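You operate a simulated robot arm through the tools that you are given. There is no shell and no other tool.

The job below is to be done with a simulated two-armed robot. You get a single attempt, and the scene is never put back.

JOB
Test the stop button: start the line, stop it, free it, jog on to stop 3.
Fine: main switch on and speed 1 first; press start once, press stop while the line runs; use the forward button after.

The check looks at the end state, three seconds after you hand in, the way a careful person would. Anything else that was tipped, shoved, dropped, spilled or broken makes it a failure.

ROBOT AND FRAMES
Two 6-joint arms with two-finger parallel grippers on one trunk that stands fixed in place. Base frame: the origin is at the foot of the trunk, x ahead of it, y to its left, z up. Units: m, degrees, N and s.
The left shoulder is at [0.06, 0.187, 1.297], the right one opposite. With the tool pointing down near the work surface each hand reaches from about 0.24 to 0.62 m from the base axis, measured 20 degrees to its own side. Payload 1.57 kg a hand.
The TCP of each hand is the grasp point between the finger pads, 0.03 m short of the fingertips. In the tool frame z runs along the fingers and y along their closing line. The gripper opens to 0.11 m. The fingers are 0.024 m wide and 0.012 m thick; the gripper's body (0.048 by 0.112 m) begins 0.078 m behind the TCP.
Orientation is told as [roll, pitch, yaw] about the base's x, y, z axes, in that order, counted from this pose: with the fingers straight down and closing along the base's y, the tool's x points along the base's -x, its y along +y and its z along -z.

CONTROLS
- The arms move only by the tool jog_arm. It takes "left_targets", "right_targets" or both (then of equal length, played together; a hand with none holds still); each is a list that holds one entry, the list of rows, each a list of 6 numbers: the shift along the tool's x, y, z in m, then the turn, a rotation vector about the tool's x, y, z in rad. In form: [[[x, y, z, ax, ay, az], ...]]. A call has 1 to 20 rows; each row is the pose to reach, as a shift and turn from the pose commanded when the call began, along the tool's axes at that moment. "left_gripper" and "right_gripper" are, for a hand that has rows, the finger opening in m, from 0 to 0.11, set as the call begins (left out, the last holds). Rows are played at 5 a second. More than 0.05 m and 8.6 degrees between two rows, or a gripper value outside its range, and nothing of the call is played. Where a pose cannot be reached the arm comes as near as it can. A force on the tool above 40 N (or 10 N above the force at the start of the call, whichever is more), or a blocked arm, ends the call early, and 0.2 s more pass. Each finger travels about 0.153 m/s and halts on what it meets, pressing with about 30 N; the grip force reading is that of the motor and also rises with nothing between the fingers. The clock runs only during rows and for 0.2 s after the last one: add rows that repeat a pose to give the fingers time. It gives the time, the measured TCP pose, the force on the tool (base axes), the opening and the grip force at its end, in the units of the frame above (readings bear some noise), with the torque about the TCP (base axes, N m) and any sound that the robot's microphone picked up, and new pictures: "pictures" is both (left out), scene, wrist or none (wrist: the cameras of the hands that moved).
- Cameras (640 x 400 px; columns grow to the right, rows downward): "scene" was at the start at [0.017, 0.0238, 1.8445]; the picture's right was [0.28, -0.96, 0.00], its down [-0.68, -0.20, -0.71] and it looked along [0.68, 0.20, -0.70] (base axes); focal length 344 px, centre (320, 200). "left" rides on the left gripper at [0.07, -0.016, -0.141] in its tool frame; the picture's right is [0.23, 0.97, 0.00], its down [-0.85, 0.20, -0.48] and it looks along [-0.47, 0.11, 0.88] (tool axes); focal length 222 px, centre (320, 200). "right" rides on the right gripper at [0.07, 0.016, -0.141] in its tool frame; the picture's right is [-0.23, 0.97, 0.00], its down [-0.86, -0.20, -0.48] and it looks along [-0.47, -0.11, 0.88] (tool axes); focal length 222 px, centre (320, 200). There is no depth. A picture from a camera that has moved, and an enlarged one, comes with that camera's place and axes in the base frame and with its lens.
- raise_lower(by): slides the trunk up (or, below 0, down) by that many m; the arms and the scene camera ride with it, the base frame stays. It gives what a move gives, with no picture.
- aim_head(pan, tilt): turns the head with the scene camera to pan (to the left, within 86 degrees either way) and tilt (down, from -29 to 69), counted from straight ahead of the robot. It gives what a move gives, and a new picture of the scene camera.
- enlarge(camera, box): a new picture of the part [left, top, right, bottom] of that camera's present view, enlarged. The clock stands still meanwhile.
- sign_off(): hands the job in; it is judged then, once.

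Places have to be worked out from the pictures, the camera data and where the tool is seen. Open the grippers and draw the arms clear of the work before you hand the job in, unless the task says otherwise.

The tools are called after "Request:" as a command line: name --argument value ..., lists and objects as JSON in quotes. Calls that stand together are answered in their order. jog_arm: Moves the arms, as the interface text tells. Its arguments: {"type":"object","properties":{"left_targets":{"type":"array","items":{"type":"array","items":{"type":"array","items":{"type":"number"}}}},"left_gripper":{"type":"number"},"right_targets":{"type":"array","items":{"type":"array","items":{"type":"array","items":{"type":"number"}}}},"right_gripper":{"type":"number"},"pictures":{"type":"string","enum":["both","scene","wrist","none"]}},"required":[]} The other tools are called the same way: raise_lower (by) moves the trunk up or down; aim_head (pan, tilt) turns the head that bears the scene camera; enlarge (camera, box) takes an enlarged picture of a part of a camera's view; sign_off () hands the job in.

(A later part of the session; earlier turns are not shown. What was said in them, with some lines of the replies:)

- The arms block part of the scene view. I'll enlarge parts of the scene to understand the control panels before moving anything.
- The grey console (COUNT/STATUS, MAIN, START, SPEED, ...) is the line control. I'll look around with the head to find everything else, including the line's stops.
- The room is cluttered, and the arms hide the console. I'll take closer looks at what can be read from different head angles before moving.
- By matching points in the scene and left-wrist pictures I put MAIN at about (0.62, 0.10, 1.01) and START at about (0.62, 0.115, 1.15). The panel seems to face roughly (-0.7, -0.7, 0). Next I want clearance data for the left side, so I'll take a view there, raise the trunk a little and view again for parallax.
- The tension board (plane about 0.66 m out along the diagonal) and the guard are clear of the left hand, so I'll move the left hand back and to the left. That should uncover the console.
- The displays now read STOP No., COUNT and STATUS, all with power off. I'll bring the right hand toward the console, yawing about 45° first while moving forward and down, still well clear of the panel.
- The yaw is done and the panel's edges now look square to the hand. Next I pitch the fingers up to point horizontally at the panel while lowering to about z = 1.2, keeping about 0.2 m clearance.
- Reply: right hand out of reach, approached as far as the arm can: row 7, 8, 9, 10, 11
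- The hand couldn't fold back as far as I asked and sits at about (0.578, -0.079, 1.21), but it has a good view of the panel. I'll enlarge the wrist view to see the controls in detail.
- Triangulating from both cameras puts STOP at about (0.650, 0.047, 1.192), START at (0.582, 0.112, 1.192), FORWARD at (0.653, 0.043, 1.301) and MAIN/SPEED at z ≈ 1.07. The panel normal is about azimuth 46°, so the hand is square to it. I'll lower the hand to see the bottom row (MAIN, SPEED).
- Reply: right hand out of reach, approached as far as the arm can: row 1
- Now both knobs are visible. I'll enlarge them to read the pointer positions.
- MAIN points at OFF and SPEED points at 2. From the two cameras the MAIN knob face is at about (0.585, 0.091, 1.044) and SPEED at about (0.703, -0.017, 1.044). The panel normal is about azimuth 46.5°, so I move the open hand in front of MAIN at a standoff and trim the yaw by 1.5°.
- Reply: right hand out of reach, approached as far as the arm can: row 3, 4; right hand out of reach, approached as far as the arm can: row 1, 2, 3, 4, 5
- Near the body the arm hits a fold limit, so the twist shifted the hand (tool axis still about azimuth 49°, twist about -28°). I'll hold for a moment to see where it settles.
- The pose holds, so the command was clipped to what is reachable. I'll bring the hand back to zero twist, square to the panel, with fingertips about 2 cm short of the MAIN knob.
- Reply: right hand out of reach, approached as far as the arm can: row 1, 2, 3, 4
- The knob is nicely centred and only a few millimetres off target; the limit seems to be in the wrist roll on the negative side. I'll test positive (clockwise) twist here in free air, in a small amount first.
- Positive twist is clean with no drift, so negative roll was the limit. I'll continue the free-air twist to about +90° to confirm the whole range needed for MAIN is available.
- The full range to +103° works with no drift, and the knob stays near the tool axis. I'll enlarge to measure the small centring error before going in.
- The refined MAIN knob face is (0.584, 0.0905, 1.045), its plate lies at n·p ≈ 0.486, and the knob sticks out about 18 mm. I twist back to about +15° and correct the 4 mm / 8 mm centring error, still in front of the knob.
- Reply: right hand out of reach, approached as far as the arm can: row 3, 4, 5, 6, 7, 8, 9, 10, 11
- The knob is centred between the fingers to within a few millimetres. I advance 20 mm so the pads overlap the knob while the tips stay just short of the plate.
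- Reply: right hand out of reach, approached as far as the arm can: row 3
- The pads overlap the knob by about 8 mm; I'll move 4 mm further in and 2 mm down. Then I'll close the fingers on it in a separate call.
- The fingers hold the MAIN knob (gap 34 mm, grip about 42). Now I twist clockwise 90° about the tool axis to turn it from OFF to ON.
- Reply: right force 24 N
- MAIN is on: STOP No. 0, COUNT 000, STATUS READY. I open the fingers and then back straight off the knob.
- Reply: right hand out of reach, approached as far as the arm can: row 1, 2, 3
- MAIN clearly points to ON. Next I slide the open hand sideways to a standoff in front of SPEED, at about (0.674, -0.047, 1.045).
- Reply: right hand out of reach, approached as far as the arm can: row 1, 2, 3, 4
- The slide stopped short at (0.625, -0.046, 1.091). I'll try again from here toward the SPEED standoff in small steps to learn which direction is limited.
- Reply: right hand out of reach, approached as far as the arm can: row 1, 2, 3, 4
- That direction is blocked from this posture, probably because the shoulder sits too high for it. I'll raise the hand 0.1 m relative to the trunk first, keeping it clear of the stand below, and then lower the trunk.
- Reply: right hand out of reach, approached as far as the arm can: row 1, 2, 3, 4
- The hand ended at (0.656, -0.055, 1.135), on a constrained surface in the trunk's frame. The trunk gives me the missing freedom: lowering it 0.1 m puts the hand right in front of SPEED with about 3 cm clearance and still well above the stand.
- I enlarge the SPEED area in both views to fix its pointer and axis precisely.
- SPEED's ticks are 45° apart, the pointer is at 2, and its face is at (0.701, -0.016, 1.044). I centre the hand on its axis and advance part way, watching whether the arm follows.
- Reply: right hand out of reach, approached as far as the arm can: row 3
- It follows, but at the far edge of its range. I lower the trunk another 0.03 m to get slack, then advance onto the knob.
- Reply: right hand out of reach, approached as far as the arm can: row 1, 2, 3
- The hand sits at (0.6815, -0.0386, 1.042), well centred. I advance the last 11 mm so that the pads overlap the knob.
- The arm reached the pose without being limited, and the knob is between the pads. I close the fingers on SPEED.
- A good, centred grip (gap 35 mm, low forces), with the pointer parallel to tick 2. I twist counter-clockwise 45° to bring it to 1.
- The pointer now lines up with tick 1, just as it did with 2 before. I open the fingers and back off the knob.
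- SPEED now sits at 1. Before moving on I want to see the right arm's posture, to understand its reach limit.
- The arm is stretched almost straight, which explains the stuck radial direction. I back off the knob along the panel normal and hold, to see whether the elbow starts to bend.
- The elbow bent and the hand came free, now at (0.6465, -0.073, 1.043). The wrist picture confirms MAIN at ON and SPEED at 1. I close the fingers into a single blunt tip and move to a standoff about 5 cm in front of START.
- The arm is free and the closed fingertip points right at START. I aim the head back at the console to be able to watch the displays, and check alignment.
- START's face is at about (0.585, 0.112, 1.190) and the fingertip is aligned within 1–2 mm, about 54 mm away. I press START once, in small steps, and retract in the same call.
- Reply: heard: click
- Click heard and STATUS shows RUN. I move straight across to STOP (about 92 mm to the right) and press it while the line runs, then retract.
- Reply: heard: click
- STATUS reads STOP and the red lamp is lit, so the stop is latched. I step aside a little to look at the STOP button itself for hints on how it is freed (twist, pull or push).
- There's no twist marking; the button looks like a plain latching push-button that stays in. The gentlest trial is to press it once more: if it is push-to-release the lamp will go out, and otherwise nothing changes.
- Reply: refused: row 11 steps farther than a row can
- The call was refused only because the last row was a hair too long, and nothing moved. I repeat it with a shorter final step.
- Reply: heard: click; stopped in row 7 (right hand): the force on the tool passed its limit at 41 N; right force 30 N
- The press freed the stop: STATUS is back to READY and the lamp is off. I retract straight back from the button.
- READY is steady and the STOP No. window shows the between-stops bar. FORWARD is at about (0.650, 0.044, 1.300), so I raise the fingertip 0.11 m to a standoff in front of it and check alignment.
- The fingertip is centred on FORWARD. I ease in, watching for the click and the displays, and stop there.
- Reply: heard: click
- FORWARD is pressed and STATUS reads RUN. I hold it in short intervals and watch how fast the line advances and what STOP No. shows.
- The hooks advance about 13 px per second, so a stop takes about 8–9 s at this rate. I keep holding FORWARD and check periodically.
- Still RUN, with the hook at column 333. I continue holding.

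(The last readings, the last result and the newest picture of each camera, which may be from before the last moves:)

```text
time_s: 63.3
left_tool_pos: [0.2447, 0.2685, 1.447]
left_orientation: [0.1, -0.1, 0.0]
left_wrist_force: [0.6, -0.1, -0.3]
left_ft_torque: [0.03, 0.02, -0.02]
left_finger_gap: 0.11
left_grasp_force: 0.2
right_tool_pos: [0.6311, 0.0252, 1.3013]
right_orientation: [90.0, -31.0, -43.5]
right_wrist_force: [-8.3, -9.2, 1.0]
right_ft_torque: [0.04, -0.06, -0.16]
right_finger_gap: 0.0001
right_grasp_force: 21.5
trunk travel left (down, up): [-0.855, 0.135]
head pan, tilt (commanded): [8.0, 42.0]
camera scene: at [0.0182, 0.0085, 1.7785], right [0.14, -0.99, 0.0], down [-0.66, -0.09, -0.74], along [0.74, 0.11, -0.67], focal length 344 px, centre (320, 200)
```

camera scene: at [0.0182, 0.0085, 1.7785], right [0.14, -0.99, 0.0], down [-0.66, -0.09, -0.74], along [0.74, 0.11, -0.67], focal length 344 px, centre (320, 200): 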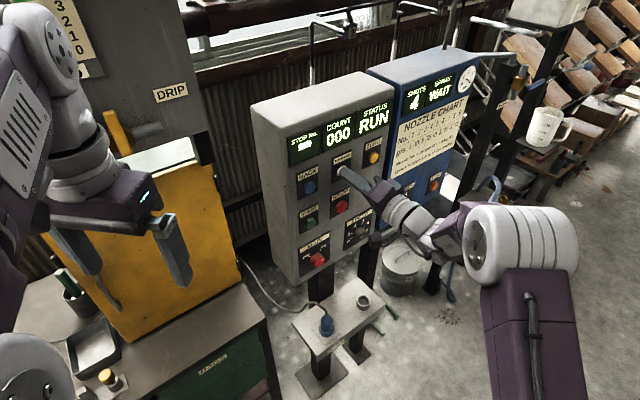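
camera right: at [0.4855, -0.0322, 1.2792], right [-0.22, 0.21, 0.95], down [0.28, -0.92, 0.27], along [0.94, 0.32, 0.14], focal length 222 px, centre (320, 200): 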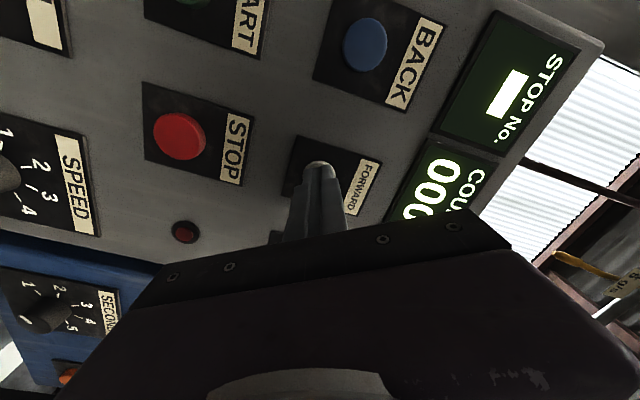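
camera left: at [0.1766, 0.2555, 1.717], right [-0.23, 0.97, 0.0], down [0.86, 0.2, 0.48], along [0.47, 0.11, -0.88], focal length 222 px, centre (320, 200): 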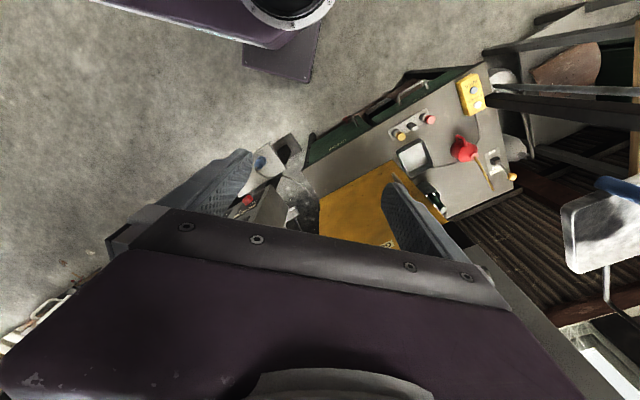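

The hook is at column 349; by the hanger pitch, stop 1 should come at about column 377, in roughly 3 s. I continue in smaller intervals to see how the display behaves there.

Request:
jog_arm --right_targets '[[[0, 0, 0, 0, 0, 0], [0, 0, 0, 0, 0, 0], [0, 0, 0, 0, 0, 0], [0, 0, 0, 0, 0, 0], [0, 0, 0, 0, 0, 0], [0, 0, 0, 0, 0, 0]]]' --pictures "scene"

Request:
jog_arm --right_targets '[[[0, 0, 0, 0, 0, 0], [0, 0, 0, 0, 0, 0]]]' --pictures "scene"

```text
time_s: 64.7
left_tool_pos: [0.2438, 0.2695, 1.4469]
left_orientation: [0.1, -0.1, 0.0]
left_wrist_force: [1.1, 0.2, -0.9]
left_ft_torque: [0.04, 0.02, 0.01]
left_finger_gap: 0.1098
left_grasp_force: 0.0
right_tool_pos: [0.632, 0.024, 1.3012]
right_orientation: [89.9, -30.9, -43.6]
right_wrist_force: [-8.4, -10.3, 2.2]
right_ft_torque: [0.06, -0.09, -0.16]
right_finger_gap: 0.0
right_grasp_force: 21.3
trunk travel left (down, up): [-0.855, 0.135]
head pan, tilt (commanded): [8.0, 42.0]
camera scene: at [0.0182, 0.0085, 1.7785], right [0.14, -0.99, 0.0], down [-0.66, -0.09, -0.74], along [0.74, 0.11, -0.67], focal length 344 px, centre (320, 200)
```

scene: 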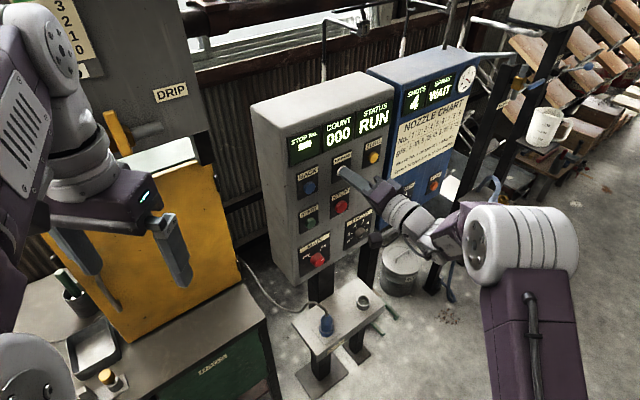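

```text
time_s: 65.3
left_tool_pos: [0.2446, 0.2682, 1.4479]
left_orientation: [0.0, -0.1, 0.0]
left_wrist_force: [-0.8, -0.4, -0.2]
left_ft_torque: [0.02, 0.0, 0.03]
left_finger_gap: 0.11
left_grasp_force: 0.0
right_tool_pos: [0.6315, 0.0245, 1.3017]
right_orientation: [89.9, -31.0, -43.5]
right_wrist_force: [-8.0, -9.4, 1.9]
right_ft_torque: [0.09, -0.08, -0.15]
right_finger_gap: 0.0
right_grasp_force: 21.5
trunk travel left (down, up): [-0.855, 0.135]
head pan, tilt (commanded): [8.0, 42.0]
camera scene: at [0.0181, 0.0086, 1.7785], right [0.14, -0.99, 0.0], down [-0.66, -0.09, -0.74], along [0.74, 0.11, -0.67], focal length 344 px, centre (320, 200)
```

scene: 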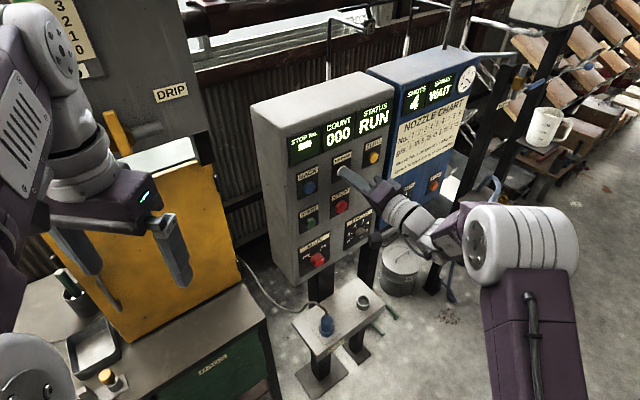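

Still between stops. I step on in 0.6 s intervals.

Request:
jog_arm --right_targets '[[[0, 0, 0, 0, 0, 0], [0, 0, 0, 0, 0, 0], [0, 0, 0, 0, 0, 0]]]' --pictures "scene"

Request:
jog_arm --right_targets '[[[0, 0, 0, 0, 0, 0]]]' --pictures "scene"

Request:
jog_arm --right_targets '[[[0, 0, 0, 0, 0, 0]]]' --pictures "scene"

Request:
jog_arm --right_targets '[[[0, 0, 0, 0, 0, 0]]]' --pictures "scene"

```text
time_s: 66.1
left_tool_pos: [0.2435, 0.2692, 1.4477]
left_orientation: [0.0, -0.1, -0.1]
left_wrist_force: [-0.4, 0.2, -0.7]
left_ft_torque: [0.0, -0.02, -0.02]
left_finger_gap: 0.1102
left_grasp_force: 0.0
right_tool_pos: [0.6322, 0.0254, 1.3]
right_orientation: [89.9, -30.9, -43.5]
right_wrist_force: [-7.1, -9.8, 1.6]
right_ft_torque: [0.08, -0.08, -0.15]
right_finger_gap: 0.0
right_grasp_force: 21.2
trunk travel left (down, up): [-0.855, 0.135]
head pan, tilt (commanded): [8.0, 42.0]
camera scene: at [0.0181, 0.0086, 1.7785], right [0.14, -0.99, 0.0], down [-0.66, -0.09, -0.74], along [0.74, 0.11, -0.67], focal length 344 px, centre (320, 200)
```

scene: 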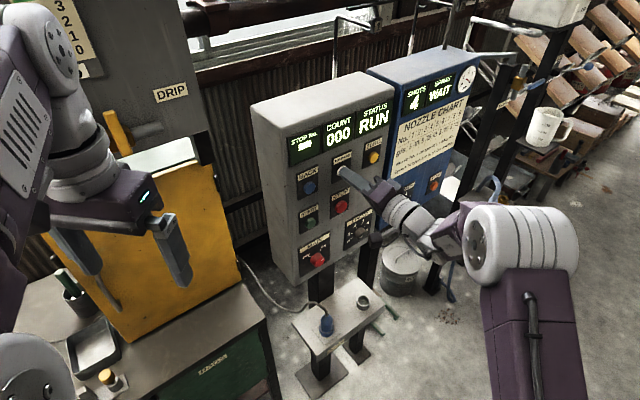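

```text
time_s: 66.5
left_tool_pos: [0.2443, 0.2681, 1.4479]
left_orientation: [0.1, -0.1, 0.0]
left_wrist_force: [0.0, -0.2, 0.0]
left_ft_torque: [-0.01, -0.02, 0.0]
left_finger_gap: 0.1099
left_grasp_force: 0.0
right_tool_pos: [0.631, 0.0245, 1.3009]
right_orientation: [89.9, -31.1, -43.5]
right_wrist_force: [-8.2, -9.3, 0.9]
right_ft_torque: [0.05, -0.07, -0.14]
right_finger_gap: 0.0
right_grasp_force: 21.4
trunk travel left (down, up): [-0.855, 0.135]
head pan, tilt (commanded): [8.0, 42.0]
camera scene: at [0.0181, 0.0086, 1.7785], right [0.14, -0.99, 0.0], down [-0.66, -0.09, -0.74], along [0.74, 0.11, -0.67], focal length 344 px, centre (320, 200)
```

scene: 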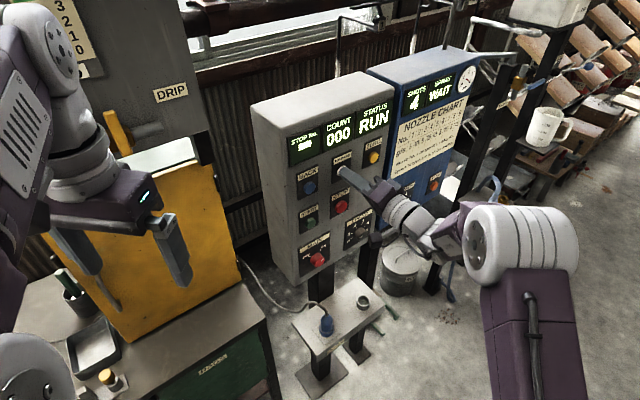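

```text
time_s: 66.9
left_tool_pos: [0.2453, 0.2701, 1.4474]
left_orientation: [0.1, -0.1, 0.1]
left_wrist_force: [0.7, -0.2, 0.3]
left_ft_torque: [-0.03, -0.02, -0.01]
left_finger_gap: 0.1101
left_grasp_force: 0.0
right_tool_pos: [0.631, 0.024, 1.302]
right_orientation: [90.0, -31.0, -43.4]
right_wrist_force: [-8.1, -9.4, 0.8]
right_ft_torque: [0.07, -0.07, -0.17]
right_finger_gap: 0.0
right_grasp_force: 21.5
trunk travel left (down, up): [-0.855, 0.135]
head pan, tilt (commanded): [8.0, 42.0]
camera scene: at [0.0181, 0.0086, 1.7785], right [0.14, -0.99, 0.0], down [-0.66, -0.09, -0.74], along [0.74, 0.11, -0.67], focal length 344 px, centre (320, 200)
```

scene: 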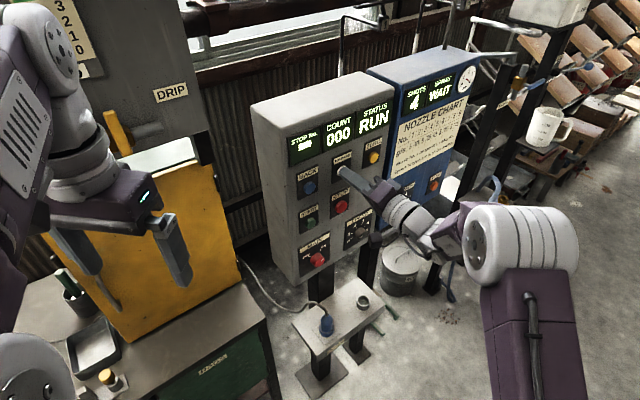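

```text
time_s: 67.3
left_tool_pos: [0.2444, 0.2693, 1.4471]
left_orientation: [0.1, -0.2, 0.1]
left_wrist_force: [0.5, 0.7, 0.0]
left_ft_torque: [0.0, 0.0, 0.02]
left_finger_gap: 0.1099
left_grasp_force: 0.1
right_tool_pos: [0.632, 0.0237, 1.3015]
right_orientation: [89.9, -30.9, -43.5]
right_wrist_force: [-8.1, -10.2, 0.9]
right_ft_torque: [0.02, -0.08, -0.14]
right_finger_gap: 0.0003
right_grasp_force: 21.1
trunk travel left (down, up): [-0.855, 0.135]
head pan, tilt (commanded): [8.0, 42.0]
camera scene: at [0.0181, 0.0087, 1.7785], right [0.14, -0.99, 0.0], down [-0.66, -0.09, -0.74], along [0.74, 0.11, -0.67], focal length 344 px, centre (320, 200)
```

scene: 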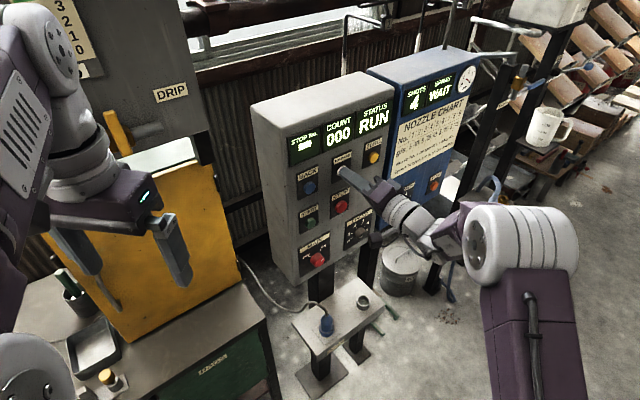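

The hook tip is at column 347, close to where the next hanger stood at stop 0. I go on in 0.4 s steps with a close look at the display.

Request:
jog_arm --right_targets '[[[0, 0, 0, 0, 0, 0]]]' --pictures "scene"

Request:
enlarge --camera "scene" --box '[270, 80, 400, 170]'

Request:
jog_arm --right_targets '[[[0, 0, 0, 0, 0, 0]]]' --pictures "scene"

Request:
enlarge --camera "scene" --box '[270, 80, 400, 170]'

```text
time_s: 67.7
left_tool_pos: [0.2444, 0.269, 1.4486]
left_orientation: [0.1, -0.1, 0.0]
left_wrist_force: [-0.1, -1.0, -0.2]
left_ft_torque: [0.02, 0.01, 0.0]
left_finger_gap: 0.11
left_grasp_force: 0.1
right_tool_pos: [0.6323, 0.0237, 1.3021]
right_orientation: [89.9, -31.0, -43.5]
right_wrist_force: [-7.8, -10.3, 1.2]
right_ft_torque: [0.08, -0.03, -0.17]
right_finger_gap: 0.0001
right_grasp_force: 21.3
trunk travel left (down, up): [-0.855, 0.135]
head pan, tilt (commanded): [8.0, 42.0]
camera scene: at [0.0181, 0.0087, 1.7785], right [0.14, -0.99, 0.0], down [-0.66, -0.09, -0.74], along [0.74, 0.11, -0.67], focal length 344 px, centre (320, 200)
```

scene: 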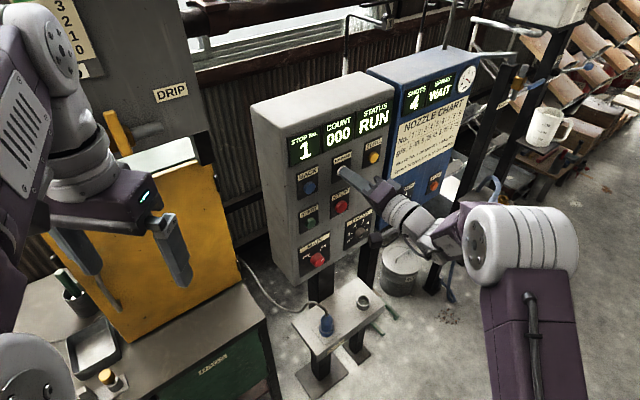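

```text
4.44 times, centred on (335, 125) of scene
camera zoom: at [0.0181, 0.0087, 1.7785], right [0.14, -0.99, 0.0], down [-0.66, -0.09, -0.74], along [0.74, 0.11, -0.67], focal length 1529 px, centre (253, 533)
```

zoom: 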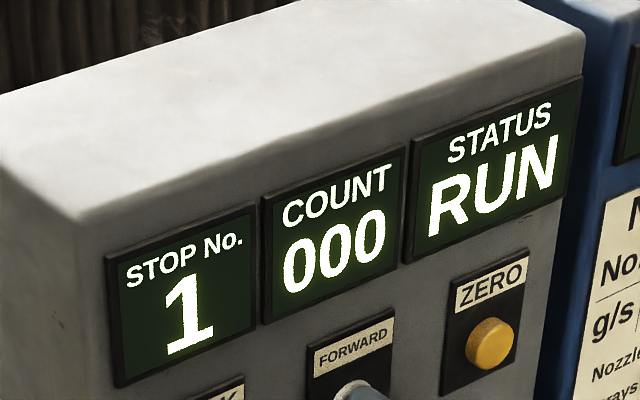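

```text
time_s: 68.1
left_tool_pos: [0.2439, 0.2697, 1.4482]
left_orientation: [0.1, 0.0, -0.1]
left_wrist_force: [-0.7, 0.7, 0.3]
left_ft_torque: [0.0, -0.02, 0.0]
left_finger_gap: 0.1102
left_grasp_force: 0.0
right_tool_pos: [0.6306, 0.0243, 1.3011]
right_orientation: [89.9, -31.0, -43.5]
right_wrist_force: [-8.0, -9.2, -0.2]
right_ft_torque: [0.05, -0.04, -0.14]
right_finger_gap: 0.0
right_grasp_force: 21.2
trunk travel left (down, up): [-0.855, 0.135]
head pan, tilt (commanded): [8.0, 42.0]
camera scene: at [0.0181, 0.0087, 1.7785], right [0.14, -0.99, 0.0], down [-0.66, -0.09, -0.74], along [0.74, 0.11, -0.67], focal length 344 px, centre (320, 200)
```

scene: 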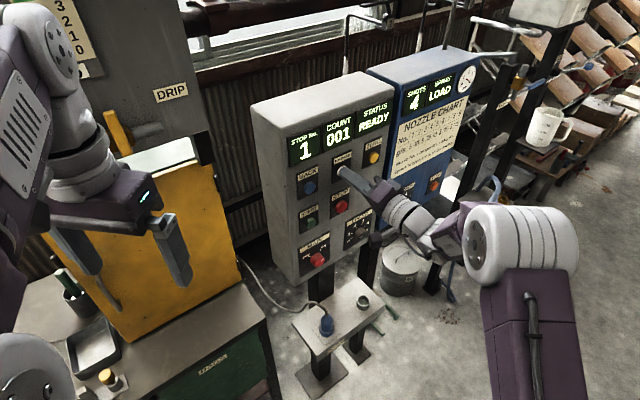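

```text
4.44 times, centred on (335, 125) of scene
camera zoom: at [0.0181, 0.0087, 1.7785], right [0.14, -0.99, 0.0], down [-0.66, -0.09, -0.74], along [0.74, 0.11, -0.67], focal length 1529 px, centre (253, 533)
```

zoom: 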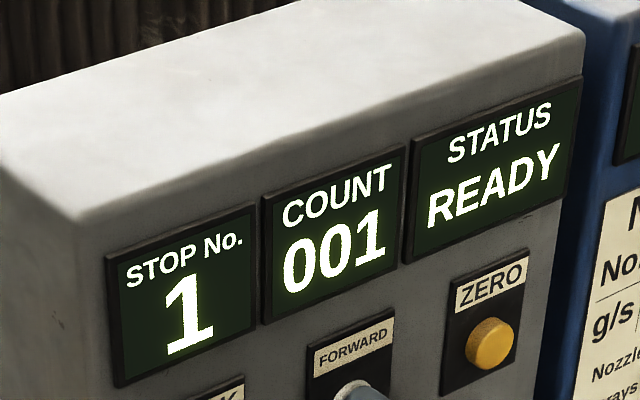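

The line stopped by itself at stop 1 (COUNT 001, READY), so each FORWARD press indexes one stop. I release the button and check that nothing changes.

Request:
jog_arm --right_targets '[[[0, 0, -0.015, 0, 0, 0], [0, 0, -0.025, 0, 0, 0]]]' --pictures "both"

Request:
enlarge --camera "scene" --box '[230, 80, 430, 260]'

```text
time_s: 68.7
left_tool_pos: [0.2466, 0.2718, 1.4466]
left_orientation: [0.1, 0.0, 0.0]
left_wrist_force: [0.2, -0.9, -0.3]
left_ft_torque: [0.05, -0.04, 0.03]
left_finger_gap: 0.1099
left_grasp_force: 0.1
right_tool_pos: [0.6159, 0.0101, 1.3006]
right_orientation: [89.7, -30.9, -43.3]
right_wrist_force: [0.3, 0.7, -0.4]
right_ft_torque: [-0.02, 0.01, 0.0]
right_finger_gap: 0.0
right_grasp_force: 21.0
trunk travel left (down, up): [-0.855, 0.135]
head pan, tilt (commanded): [8.0, 42.0]
camera scene: at [0.0205, 0.0119, 1.7784], right [0.14, -0.99, 0.0], down [-0.66, -0.09, -0.74], along [0.74, 0.1, -0.67], focal length 344 px, centre (320, 200)
camera right: at [0.4696, -0.0473, 1.2795], right [-0.22, 0.21, 0.95], down [0.28, -0.92, 0.27], along [0.94, 0.32, 0.14], focal length 222 px, centre (320, 200)
```

scene: 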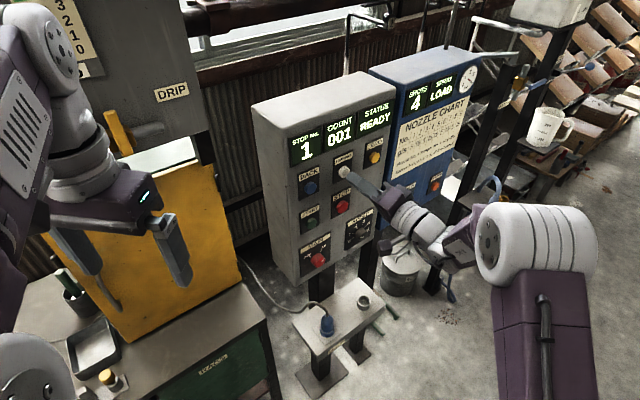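
right: 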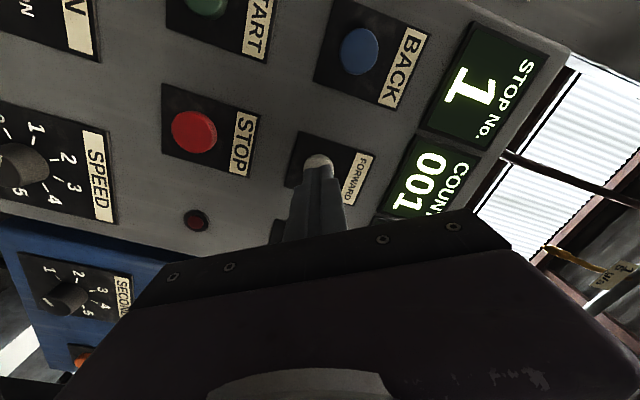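

```text
2.22 times, centred on (330, 170) of scene
camera zoom: at [0.0205, 0.0119, 1.7784], right [0.14, -0.99, 0.0], down [-0.66, -0.09, -0.74], along [0.74, 0.1, -0.67], focal length 765 px, centre (298, 267)
```

zoom: 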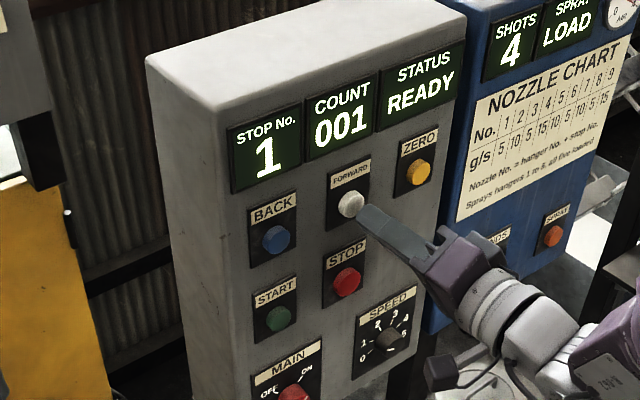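

Stop 1 is confirmed and steady. I press FORWARD again the same way, this time releasing right after the click, and check whether it keeps indexing by itself.

Request:
jog_arm --right_targets '[[[0, 0, 0.012, 0, 0, 0], [0, 0, 0.02, 0, 0, 0], [0, 0, 0.025, 0, 0, 0], [0, 0, 0.025, 0, 0, 0], [0, 0, 0.01, 0, 0, 0], [0, 0, 0, 0, 0, 0], [0, 0, 0, 0, 0, 0], [0, 0, 0, 0, 0, 0]]]' --pictures "scene"

Request:
enlarge --camera "scene" --box '[230, 80, 430, 260]'

```text
time_s: 70.5
left_tool_pos: [0.248, 0.2728, 1.4446]
left_orientation: [0.0, 0.1, -0.1]
left_wrist_force: [-0.6, 0.5, -0.2]
left_ft_torque: [0.02, 0.02, -0.01]
left_finger_gap: 0.1098
left_grasp_force: 0.0
right_tool_pos: [0.6169, 0.0099, 1.2981]
right_orientation: [89.6, -31.0, -43.3]
right_wrist_force: [0.1, 0.5, 0.8]
right_ft_torque: [0.03, -0.01, -0.01]
right_finger_gap: 0.0
right_grasp_force: 21.4
trunk travel left (down, up): [-0.855, 0.135]
head pan, tilt (commanded): [8.0, 42.0]
heard: click
camera scene: at [0.0226, 0.0134, 1.7784], right [0.14, -0.99, 0.0], down [-0.66, -0.09, -0.74], along [0.74, 0.1, -0.67], focal length 344 px, centre (320, 200)
```

scene: 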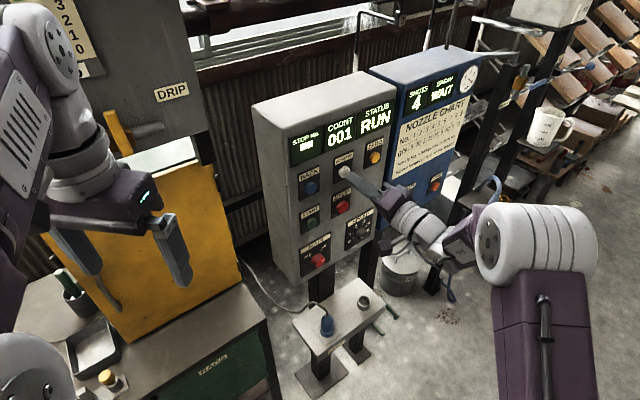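

```text
2.22 times, centred on (330, 170) of scene
camera zoom: at [0.0226, 0.0134, 1.7784], right [0.14, -0.99, 0.0], down [-0.66, -0.09, -0.74], along [0.74, 0.1, -0.67], focal length 765 px, centre (298, 267)
```

zoom: 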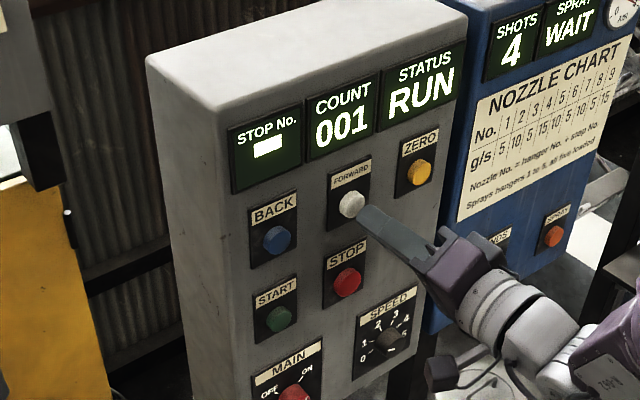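

It keeps running after release, so one press means one index. I wait without touching anything until it arrives at stop 2.

Request:
jog_arm --right_targets '[[[0, 0, 0, 0, 0, 0], [0, 0, 0, 0, 0, 0], [0, 0, 0, 0, 0, 0], [0, 0, 0, 0, 0, 0], [0, 0, 0, 0, 0, 0], [0, 0, 0, 0, 0, 0], [0, 0, 0, 0, 0, 0], [0, 0, 0, 0, 0, 0], [0, 0, 0, 0, 0, 0], [0, 0, 0, 0, 0, 0], [0, 0, 0, 0, 0, 0], [0, 0, 0, 0, 0, 0], [0, 0, 0, 0, 0, 0], [0, 0, 0, 0, 0, 0], [0, 0, 0, 0, 0, 0], [0, 0, 0, 0, 0, 0], [0, 0, 0, 0, 0, 0], [0, 0, 0, 0, 0, 0], [0, 0, 0, 0, 0, 0], [0, 0, 0, 0, 0, 0]]]' --pictures "scene"

Request:
jog_arm --right_targets '[[[0, 0, 0, 0, 0, 0], [0, 0, 0, 0, 0, 0], [0, 0, 0, 0, 0, 0], [0, 0, 0, 0, 0, 0], [0, 0, 0, 0, 0, 0], [0, 0, 0, 0, 0, 0], [0, 0, 0, 0, 0, 0], [0, 0, 0, 0, 0, 0], [0, 0, 0, 0, 0, 0], [0, 0, 0, 0, 0, 0], [0, 0, 0, 0, 0, 0], [0, 0, 0, 0, 0, 0], [0, 0, 0, 0, 0, 0], [0, 0, 0, 0, 0, 0], [0, 0, 0, 0, 0, 0], [0, 0, 0, 0, 0, 0], [0, 0, 0, 0, 0, 0], [0, 0, 0, 0, 0, 0], [0, 0, 0, 0, 0, 0], [0, 0, 0, 0, 0, 0]]]' --pictures "scene"

```text
time_s: 74.7
left_tool_pos: [0.248, 0.2724, 1.4458]
left_orientation: [0.1, 0.0, 0.0]
left_wrist_force: [-0.4, 0.3, 0.6]
left_ft_torque: [-0.01, 0.0, 0.01]
left_finger_gap: 0.1101
left_grasp_force: 0.0
right_tool_pos: [0.6173, 0.0096, 1.2992]
right_orientation: [89.7, -31.1, -43.3]
right_wrist_force: [0.8, 0.6, 0.9]
right_ft_torque: [0.06, 0.0, 0.03]
right_finger_gap: 0.0
right_grasp_force: 21.7
trunk travel left (down, up): [-0.855, 0.135]
head pan, tilt (commanded): [8.0, 42.0]
camera scene: at [0.0217, 0.0127, 1.7784], right [0.14, -0.99, 0.0], down [-0.66, -0.09, -0.74], along [0.74, 0.1, -0.67], focal length 344 px, centre (320, 200)
```

scene: 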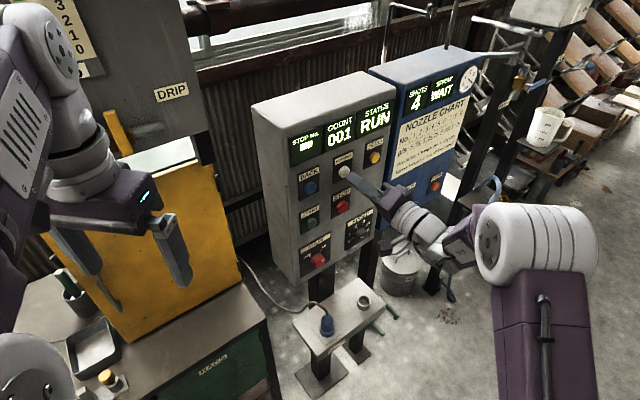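

```text
time_s: 78.9
left_tool_pos: [0.2469, 0.2714, 1.4471]
left_orientation: [0.0, 0.0, 0.0]
left_wrist_force: [-0.4, -0.2, 0.1]
left_ft_torque: [0.0, 0.04, 0.01]
left_finger_gap: 0.11
left_grasp_force: 0.0
right_tool_pos: [0.6166, 0.0094, 1.2995]
right_orientation: [89.7, -31.1, -43.4]
right_wrist_force: [0.2, 0.3, -0.2]
right_ft_torque: [-0.03, -0.01, 0.0]
right_finger_gap: 0.0
right_grasp_force: 21.6
trunk travel left (down, up): [-0.855, 0.135]
head pan, tilt (commanded): [8.0, 42.0]
camera scene: at [0.0217, 0.0127, 1.7784], right [0.14, -0.99, 0.0], down [-0.66, -0.09, -0.74], along [0.74, 0.1, -0.67], focal length 344 px, centre (320, 200)
```

scene: 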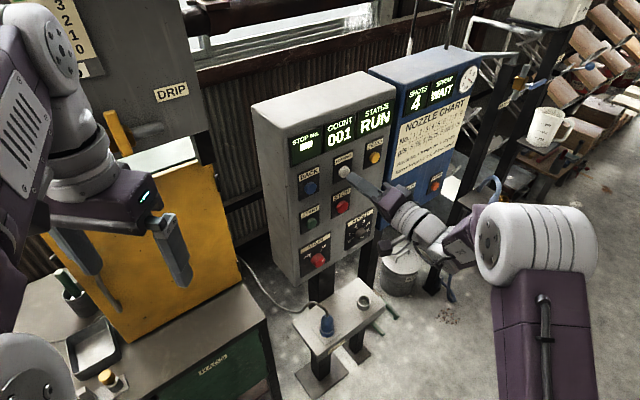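

The line is still running toward stop 2. I keep waiting in place.

Request:
jog_arm --right_targets '[[[0, 0, 0, 0, 0, 0], [0, 0, 0, 0, 0, 0], [0, 0, 0, 0, 0, 0], [0, 0, 0, 0, 0, 0], [0, 0, 0, 0, 0, 0], [0, 0, 0, 0, 0, 0], [0, 0, 0, 0, 0, 0], [0, 0, 0, 0, 0, 0], [0, 0, 0, 0, 0, 0], [0, 0, 0, 0, 0, 0], [0, 0, 0, 0, 0, 0], [0, 0, 0, 0, 0, 0], [0, 0, 0, 0, 0, 0], [0, 0, 0, 0, 0, 0], [0, 0, 0, 0, 0, 0]]]' --pictures "scene"

Request:
enlarge --camera "scene" --box '[230, 80, 430, 260]'

```text
time_s: 82.1
left_tool_pos: [0.2479, 0.2712, 1.4456]
left_orientation: [0.0, 0.0, -0.1]
left_wrist_force: [0.7, 0.4, 0.4]
left_ft_torque: [0.02, 0.0, -0.01]
left_finger_gap: 0.1101
left_grasp_force: 0.0
right_tool_pos: [0.6163, 0.0097, 1.2981]
right_orientation: [89.8, -31.0, -43.4]
right_wrist_force: [0.5, 1.1, 0.7]
right_ft_torque: [0.04, -0.01, 0.01]
right_finger_gap: 0.0
right_grasp_force: 21.2
trunk travel left (down, up): [-0.855, 0.135]
head pan, tilt (commanded): [8.0, 42.0]
camera scene: at [0.0217, 0.0127, 1.7784], right [0.14, -0.99, 0.0], down [-0.66, -0.09, -0.74], along [0.74, 0.1, -0.67], focal length 344 px, centre (320, 200)
```

scene: 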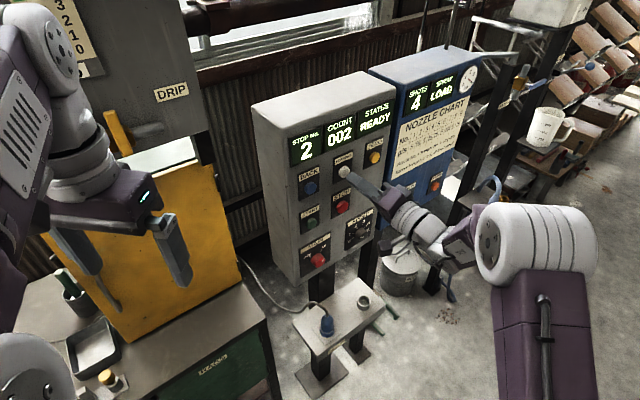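

```text
2.22 times, centred on (330, 170) of scene
camera zoom: at [0.0217, 0.0127, 1.7784], right [0.14, -0.99, 0.0], down [-0.66, -0.09, -0.74], along [0.74, 0.1, -0.67], focal length 765 px, centre (298, 267)
```

zoom: 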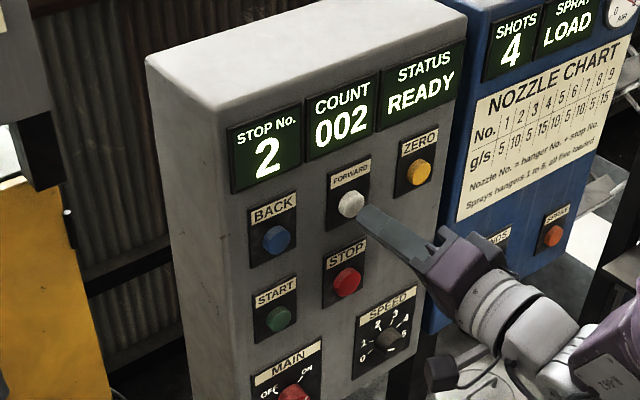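

Stop 2 is reached, READY, and the line stays stopped. I press FORWARD one last time to index to stop 3, releasing afterwards.

Request:
jog_arm --right_targets '[[[0, 0, 0.012, 0, 0, 0], [0, 0, 0.02, 0, 0, 0], [0, 0, 0.025, 0, 0, 0], [0, 0, 0.025, 0, 0, 0], [0, 0, 0.01, 0, 0, 0], [0, 0, -0.01, 0, 0, 0], [0, 0, -0.03, 0, 0, 0]]]' --pictures "scene"

Request:
enlarge --camera "scene" --box '[230, 80, 430, 260]'

```text
time_s: 83.7
left_tool_pos: [0.2474, 0.2714, 1.4468]
left_orientation: [0.0, 0.0, 0.0]
left_wrist_force: [0.4, -0.1, -0.4]
left_ft_torque: [0.0, -0.01, 0.01]
left_finger_gap: 0.11
left_grasp_force: 0.0
right_tool_pos: [0.5954, -0.0133, 1.3008]
right_orientation: [89.8, -31.1, -43.3]
right_wrist_force: [0.4, -0.3, -0.5]
right_ft_torque: [0.01, 0.03, -0.05]
right_finger_gap: 0.0
right_grasp_force: 21.5
trunk travel left (down, up): [-0.855, 0.135]
head pan, tilt (commanded): [8.0, 42.0]
heard: click
camera scene: at [0.0207, 0.0116, 1.7784], right [0.14, -0.99, 0.0], down [-0.66, -0.09, -0.74], along [0.74, 0.1, -0.67], focal length 344 px, centre (320, 200)
```

scene: 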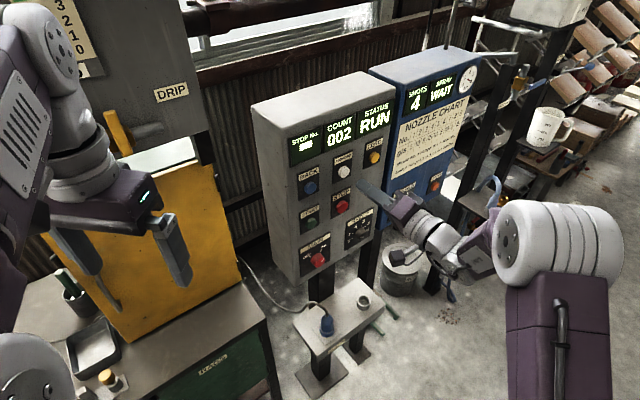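

```text
2.22 times, centred on (330, 170) of scene
camera zoom: at [0.0207, 0.0116, 1.7784], right [0.14, -0.99, 0.0], down [-0.66, -0.09, -0.74], along [0.74, 0.1, -0.67], focal length 765 px, centre (298, 267)
```

zoom: 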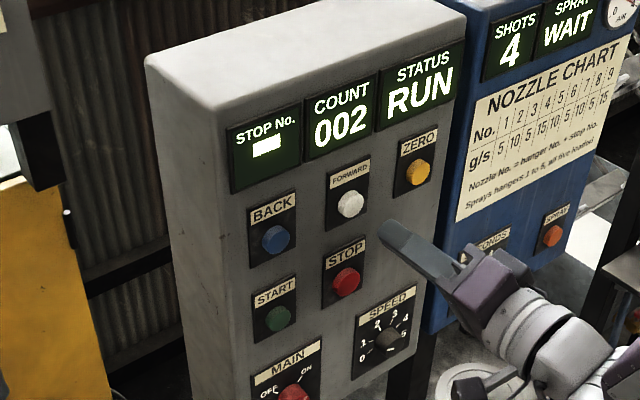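

RUN again, heading to stop 3. While it travels I draw the right hand back, away from the panel, and turn its fingers down, opening them on the way out.

Request:
jog_arm --right_targets '[[[-0.0029, 0.0142, -0.018, 0.122, 0.074, 0], [-0.0059, 0.0283, -0.036, 0.244, 0.148, 0], [-0.0088, 0.0425, -0.054, 0.366, 0.222, 0], [-0.0117, 0.0567, -0.072, 0.488, 0.296, 0], [-0.0146, 0.0709, -0.09, 0.61, 0.37, 0], [-0.0176, 0.085, -0.108, 0.733, 0.444, 0], [-0.0205, 0.0992, -0.126, 0.855, 0.518, 0], [-0.0234, 0.1134, -0.144, 0.977, 0.592, 0], [-0.0264, 0.1275, -0.162, 1.099, 0.666, 0], [-0.0293, 0.1417, -0.18, 1.221, 0.74, 0], [-0.0322, 0.1559, -0.198, 1.343, 0.814, 0]]]' --pictures "both"

```text
time_s: 86.1
left_tool_pos: [0.2485, 0.2724, 1.4464]
left_orientation: [0.1, 0.0, 0.0]
left_wrist_force: [-0.8, -0.1, 0.1]
left_ft_torque: [0.02, 0.0, -0.02]
left_finger_gap: 0.11
left_grasp_force: 0.0
right_tool_pos: [0.4212, -0.1199, 1.4513]
right_orientation: [-0.3, 0.3, -12.3]
right_wrist_force: [0.2, 0.5, 0.0]
right_ft_torque: [0.03, -0.03, -0.02]
right_finger_gap: 0.0004
right_grasp_force: 21.2
trunk travel left (down, up): [-0.855, 0.135]
head pan, tilt (commanded): [8.0, 42.0]
camera scene: at [0.0223, 0.0132, 1.7784], right [0.14, -0.99, 0.0], down [-0.66, -0.09, -0.74], along [0.74, 0.1, -0.67], focal length 344 px, centre (320, 200)
camera right: at [0.359, -0.0892, 1.5929], right [0.43, 0.9, -0.01], down [0.8, -0.38, 0.47], along [0.43, -0.21, -0.88], focal length 222 px, centre (320, 200)
```

scene: 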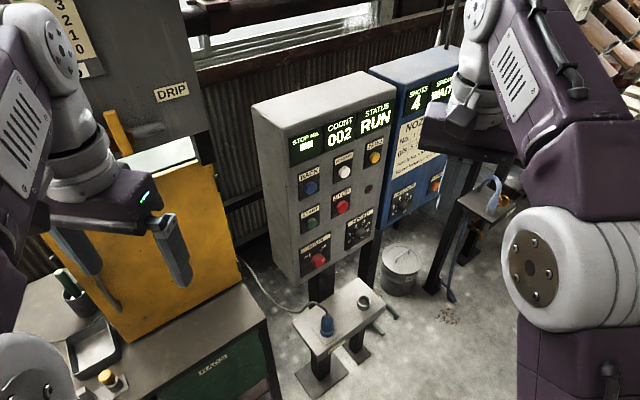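
right: 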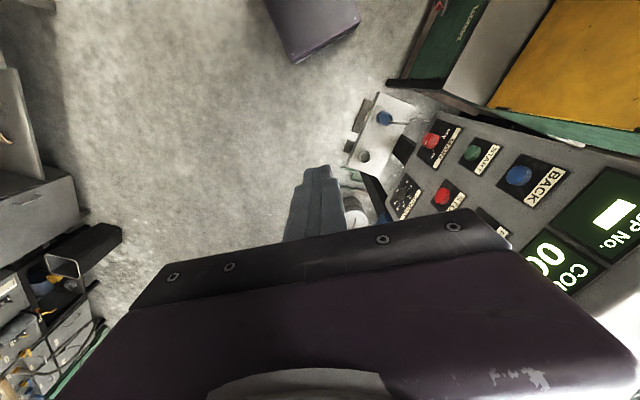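

The right hand is clear with fingers down. I draw it back further, open the gripper, and wait for the line to arrive at stop 3.

Request:
jog_arm --right_targets '[[[0.0265, -0.0195, -0.007, 0, 0, 0], [0.053, -0.039, -0.014, 0, 0, 0], [0.0795, -0.0583, -0.02, 0, 0, 0], [0.0795, -0.0583, -0.02, 0, 0, 0], [0.0795, -0.0583, -0.02, 0, 0, 0], [0.0795, -0.0583, -0.02, 0, 0, 0], [0.0795, -0.0583, -0.02, 0, 0, 0], [0.0795, -0.0583, -0.02, 0, 0, 0], [0.0795, -0.0583, -0.02, 0, 0, 0], [0.0795, -0.0583, -0.02, 0, 0, 0], [0.0795, -0.0583, -0.02, 0, 0, 0], [0.0795, -0.0583, -0.02, 0, 0, 0], [0.0795, -0.0583, -0.02, 0, 0, 0], [0.0795, -0.0583, -0.02, 0, 0, 0], [0.0795, -0.0583, -0.02, 0, 0, 0], [0.0795, -0.0583, -0.02, 0, 0, 0], [0.0795, -0.0583, -0.02, 0, 0, 0], [0.0795, -0.0583, -0.02, 0, 0, 0], [0.0795, -0.0583, -0.02, 0, 0, 0], [0.0795, -0.0583, -0.02, 0, 0, 0]]]' --right_gripper 0.11 --pictures "scene"

Request:
jog_arm --right_targets '[[[0, 0, 0, 0, 0, 0], [0, 0, 0, 0, 0, 0], [0, 0, 0, 0, 0, 0], [0, 0, 0, 0, 0, 0], [0, 0, 0, 0, 0, 0], [0, 0, 0, 0, 0, 0], [0, 0, 0, 0, 0, 0], [0, 0, 0, 0, 0, 0], [0, 0, 0, 0, 0, 0], [0, 0, 0, 0, 0, 0], [0, 0, 0, 0, 0, 0], [0, 0, 0, 0, 0, 0], [0, 0, 0, 0, 0, 0], [0, 0, 0, 0, 0, 0], [0, 0, 0, 0, 0, 0], [0, 0, 0, 0, 0, 0], [0, 0, 0, 0, 0, 0], [0, 0, 0, 0, 0, 0], [0, 0, 0, 0, 0, 0], [0, 0, 0, 0, 0, 0]]]' --pictures "scene"

Request:
enlarge --camera "scene" --box '[230, 60, 470, 280]'

```text
time_s: 90.3
left_tool_pos: [0.2467, 0.2721, 1.4464]
left_orientation: [0.0, 0.0, 0.0]
left_wrist_force: [0.1, 0.7, 0.2]
left_ft_torque: [0.02, -0.01, 0.03]
left_finger_gap: 0.1099
left_grasp_force: 0.1
right_tool_pos: [0.3313, -0.1612, 1.4717]
right_orientation: [-0.1, 0.4, -12.2]
right_wrist_force: [-0.6, 0.3, -0.2]
right_ft_torque: [0.05, -0.03, -0.02]
right_finger_gap: 0.1099
right_grasp_force: 0.0
trunk travel left (down, up): [-0.855, 0.135]
head pan, tilt (commanded): [8.0, 42.0]
camera scene: at [0.0216, 0.0127, 1.7784], right [0.14, -0.99, 0.0], down [-0.66, -0.09, -0.74], along [0.74, 0.1, -0.67], focal length 344 px, centre (320, 200)
```

scene: 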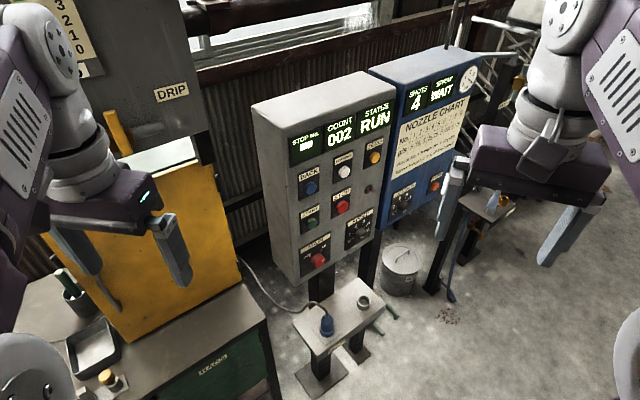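

```text
time_s: 94.5
left_tool_pos: [0.2479, 0.2726, 1.4458]
left_orientation: [0.0, 0.1, 0.0]
left_wrist_force: [0.1, 0.0, 0.1]
left_ft_torque: [-0.03, -0.01, 0.03]
left_finger_gap: 0.11
left_grasp_force: 0.0
right_tool_pos: [0.3318, -0.1604, 1.4713]
right_orientation: [-0.1, 0.3, -12.3]
right_wrist_force: [-0.1, -0.1, -0.5]
right_ft_torque: [-0.03, -0.01, 0.0]
right_finger_gap: 0.1098
right_grasp_force: 0.0
trunk travel left (down, up): [-0.855, 0.135]
head pan, tilt (commanded): [8.0, 42.0]
camera scene: at [0.0216, 0.0127, 1.7784], right [0.14, -0.99, 0.0], down [-0.66, -0.09, -0.74], along [0.74, 0.1, -0.67], focal length 344 px, centre (320, 200)
```

scene: 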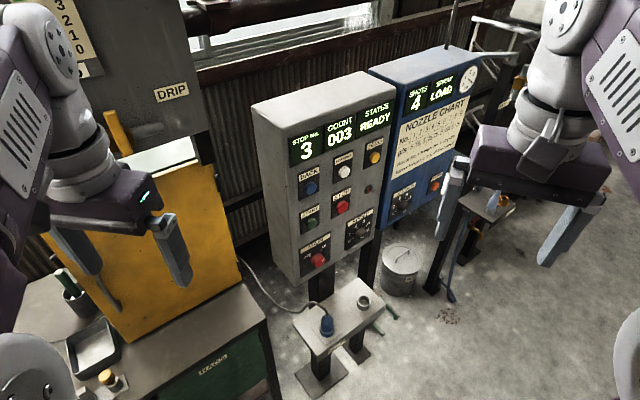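

```text
1.82 times, centred on (350, 170) of scene
camera zoom: at [0.0216, 0.0127, 1.7784], right [0.14, -0.99, 0.0], down [-0.66, -0.09, -0.74], along [0.74, 0.1, -0.67], focal length 626 px, centre (266, 254)
```

zoom: 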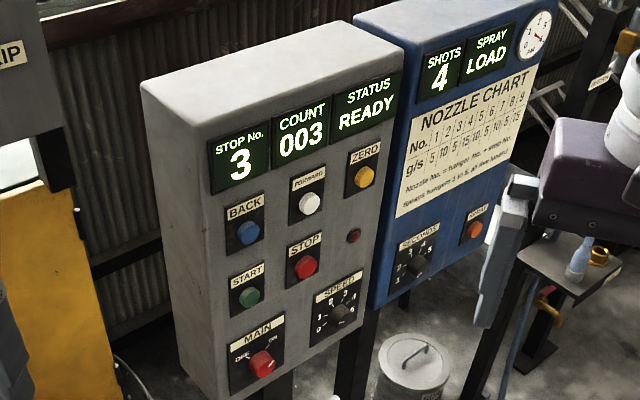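

STOP No. reads 3, COUNT 003, STATUS READY, and the stop lamp is off. MAIN is on and SPEED is at 1. Both grippers are open and clear of the console, and nothing else appears disturbed, so I hand the job in.

Request:
sign_off

```text
The job is handed in.
```

The stop button test is done and handed in. The line is standing at stop 3, with the console showing STATUS READY and COUNT 003.

- **Setup:** I turned MAIN to ON and SPEED from 2 down to 1 before starting.
- **Start and stop:** One press of START brought STATUS to RUN. I pressed STOP about two seconds later, while the line was running. STATUS went to STOP and the red lamp lit.
- **Freeing it:** The button has no twist marking, so I pressed it a second time. That released it, with the lamp off and STATUS back to READY. That push reached the 40 N force limit, and the arm stopped there before I backed off.
- **Jogging on:** FORWARD moves the line one stop per press, so three presses took it through stops 1 and 2 to stop 3.

The main switch is still on and the speed is still 1. Both grippers are open and drawn back from the console. The last pictures show nothing tipped or moved.
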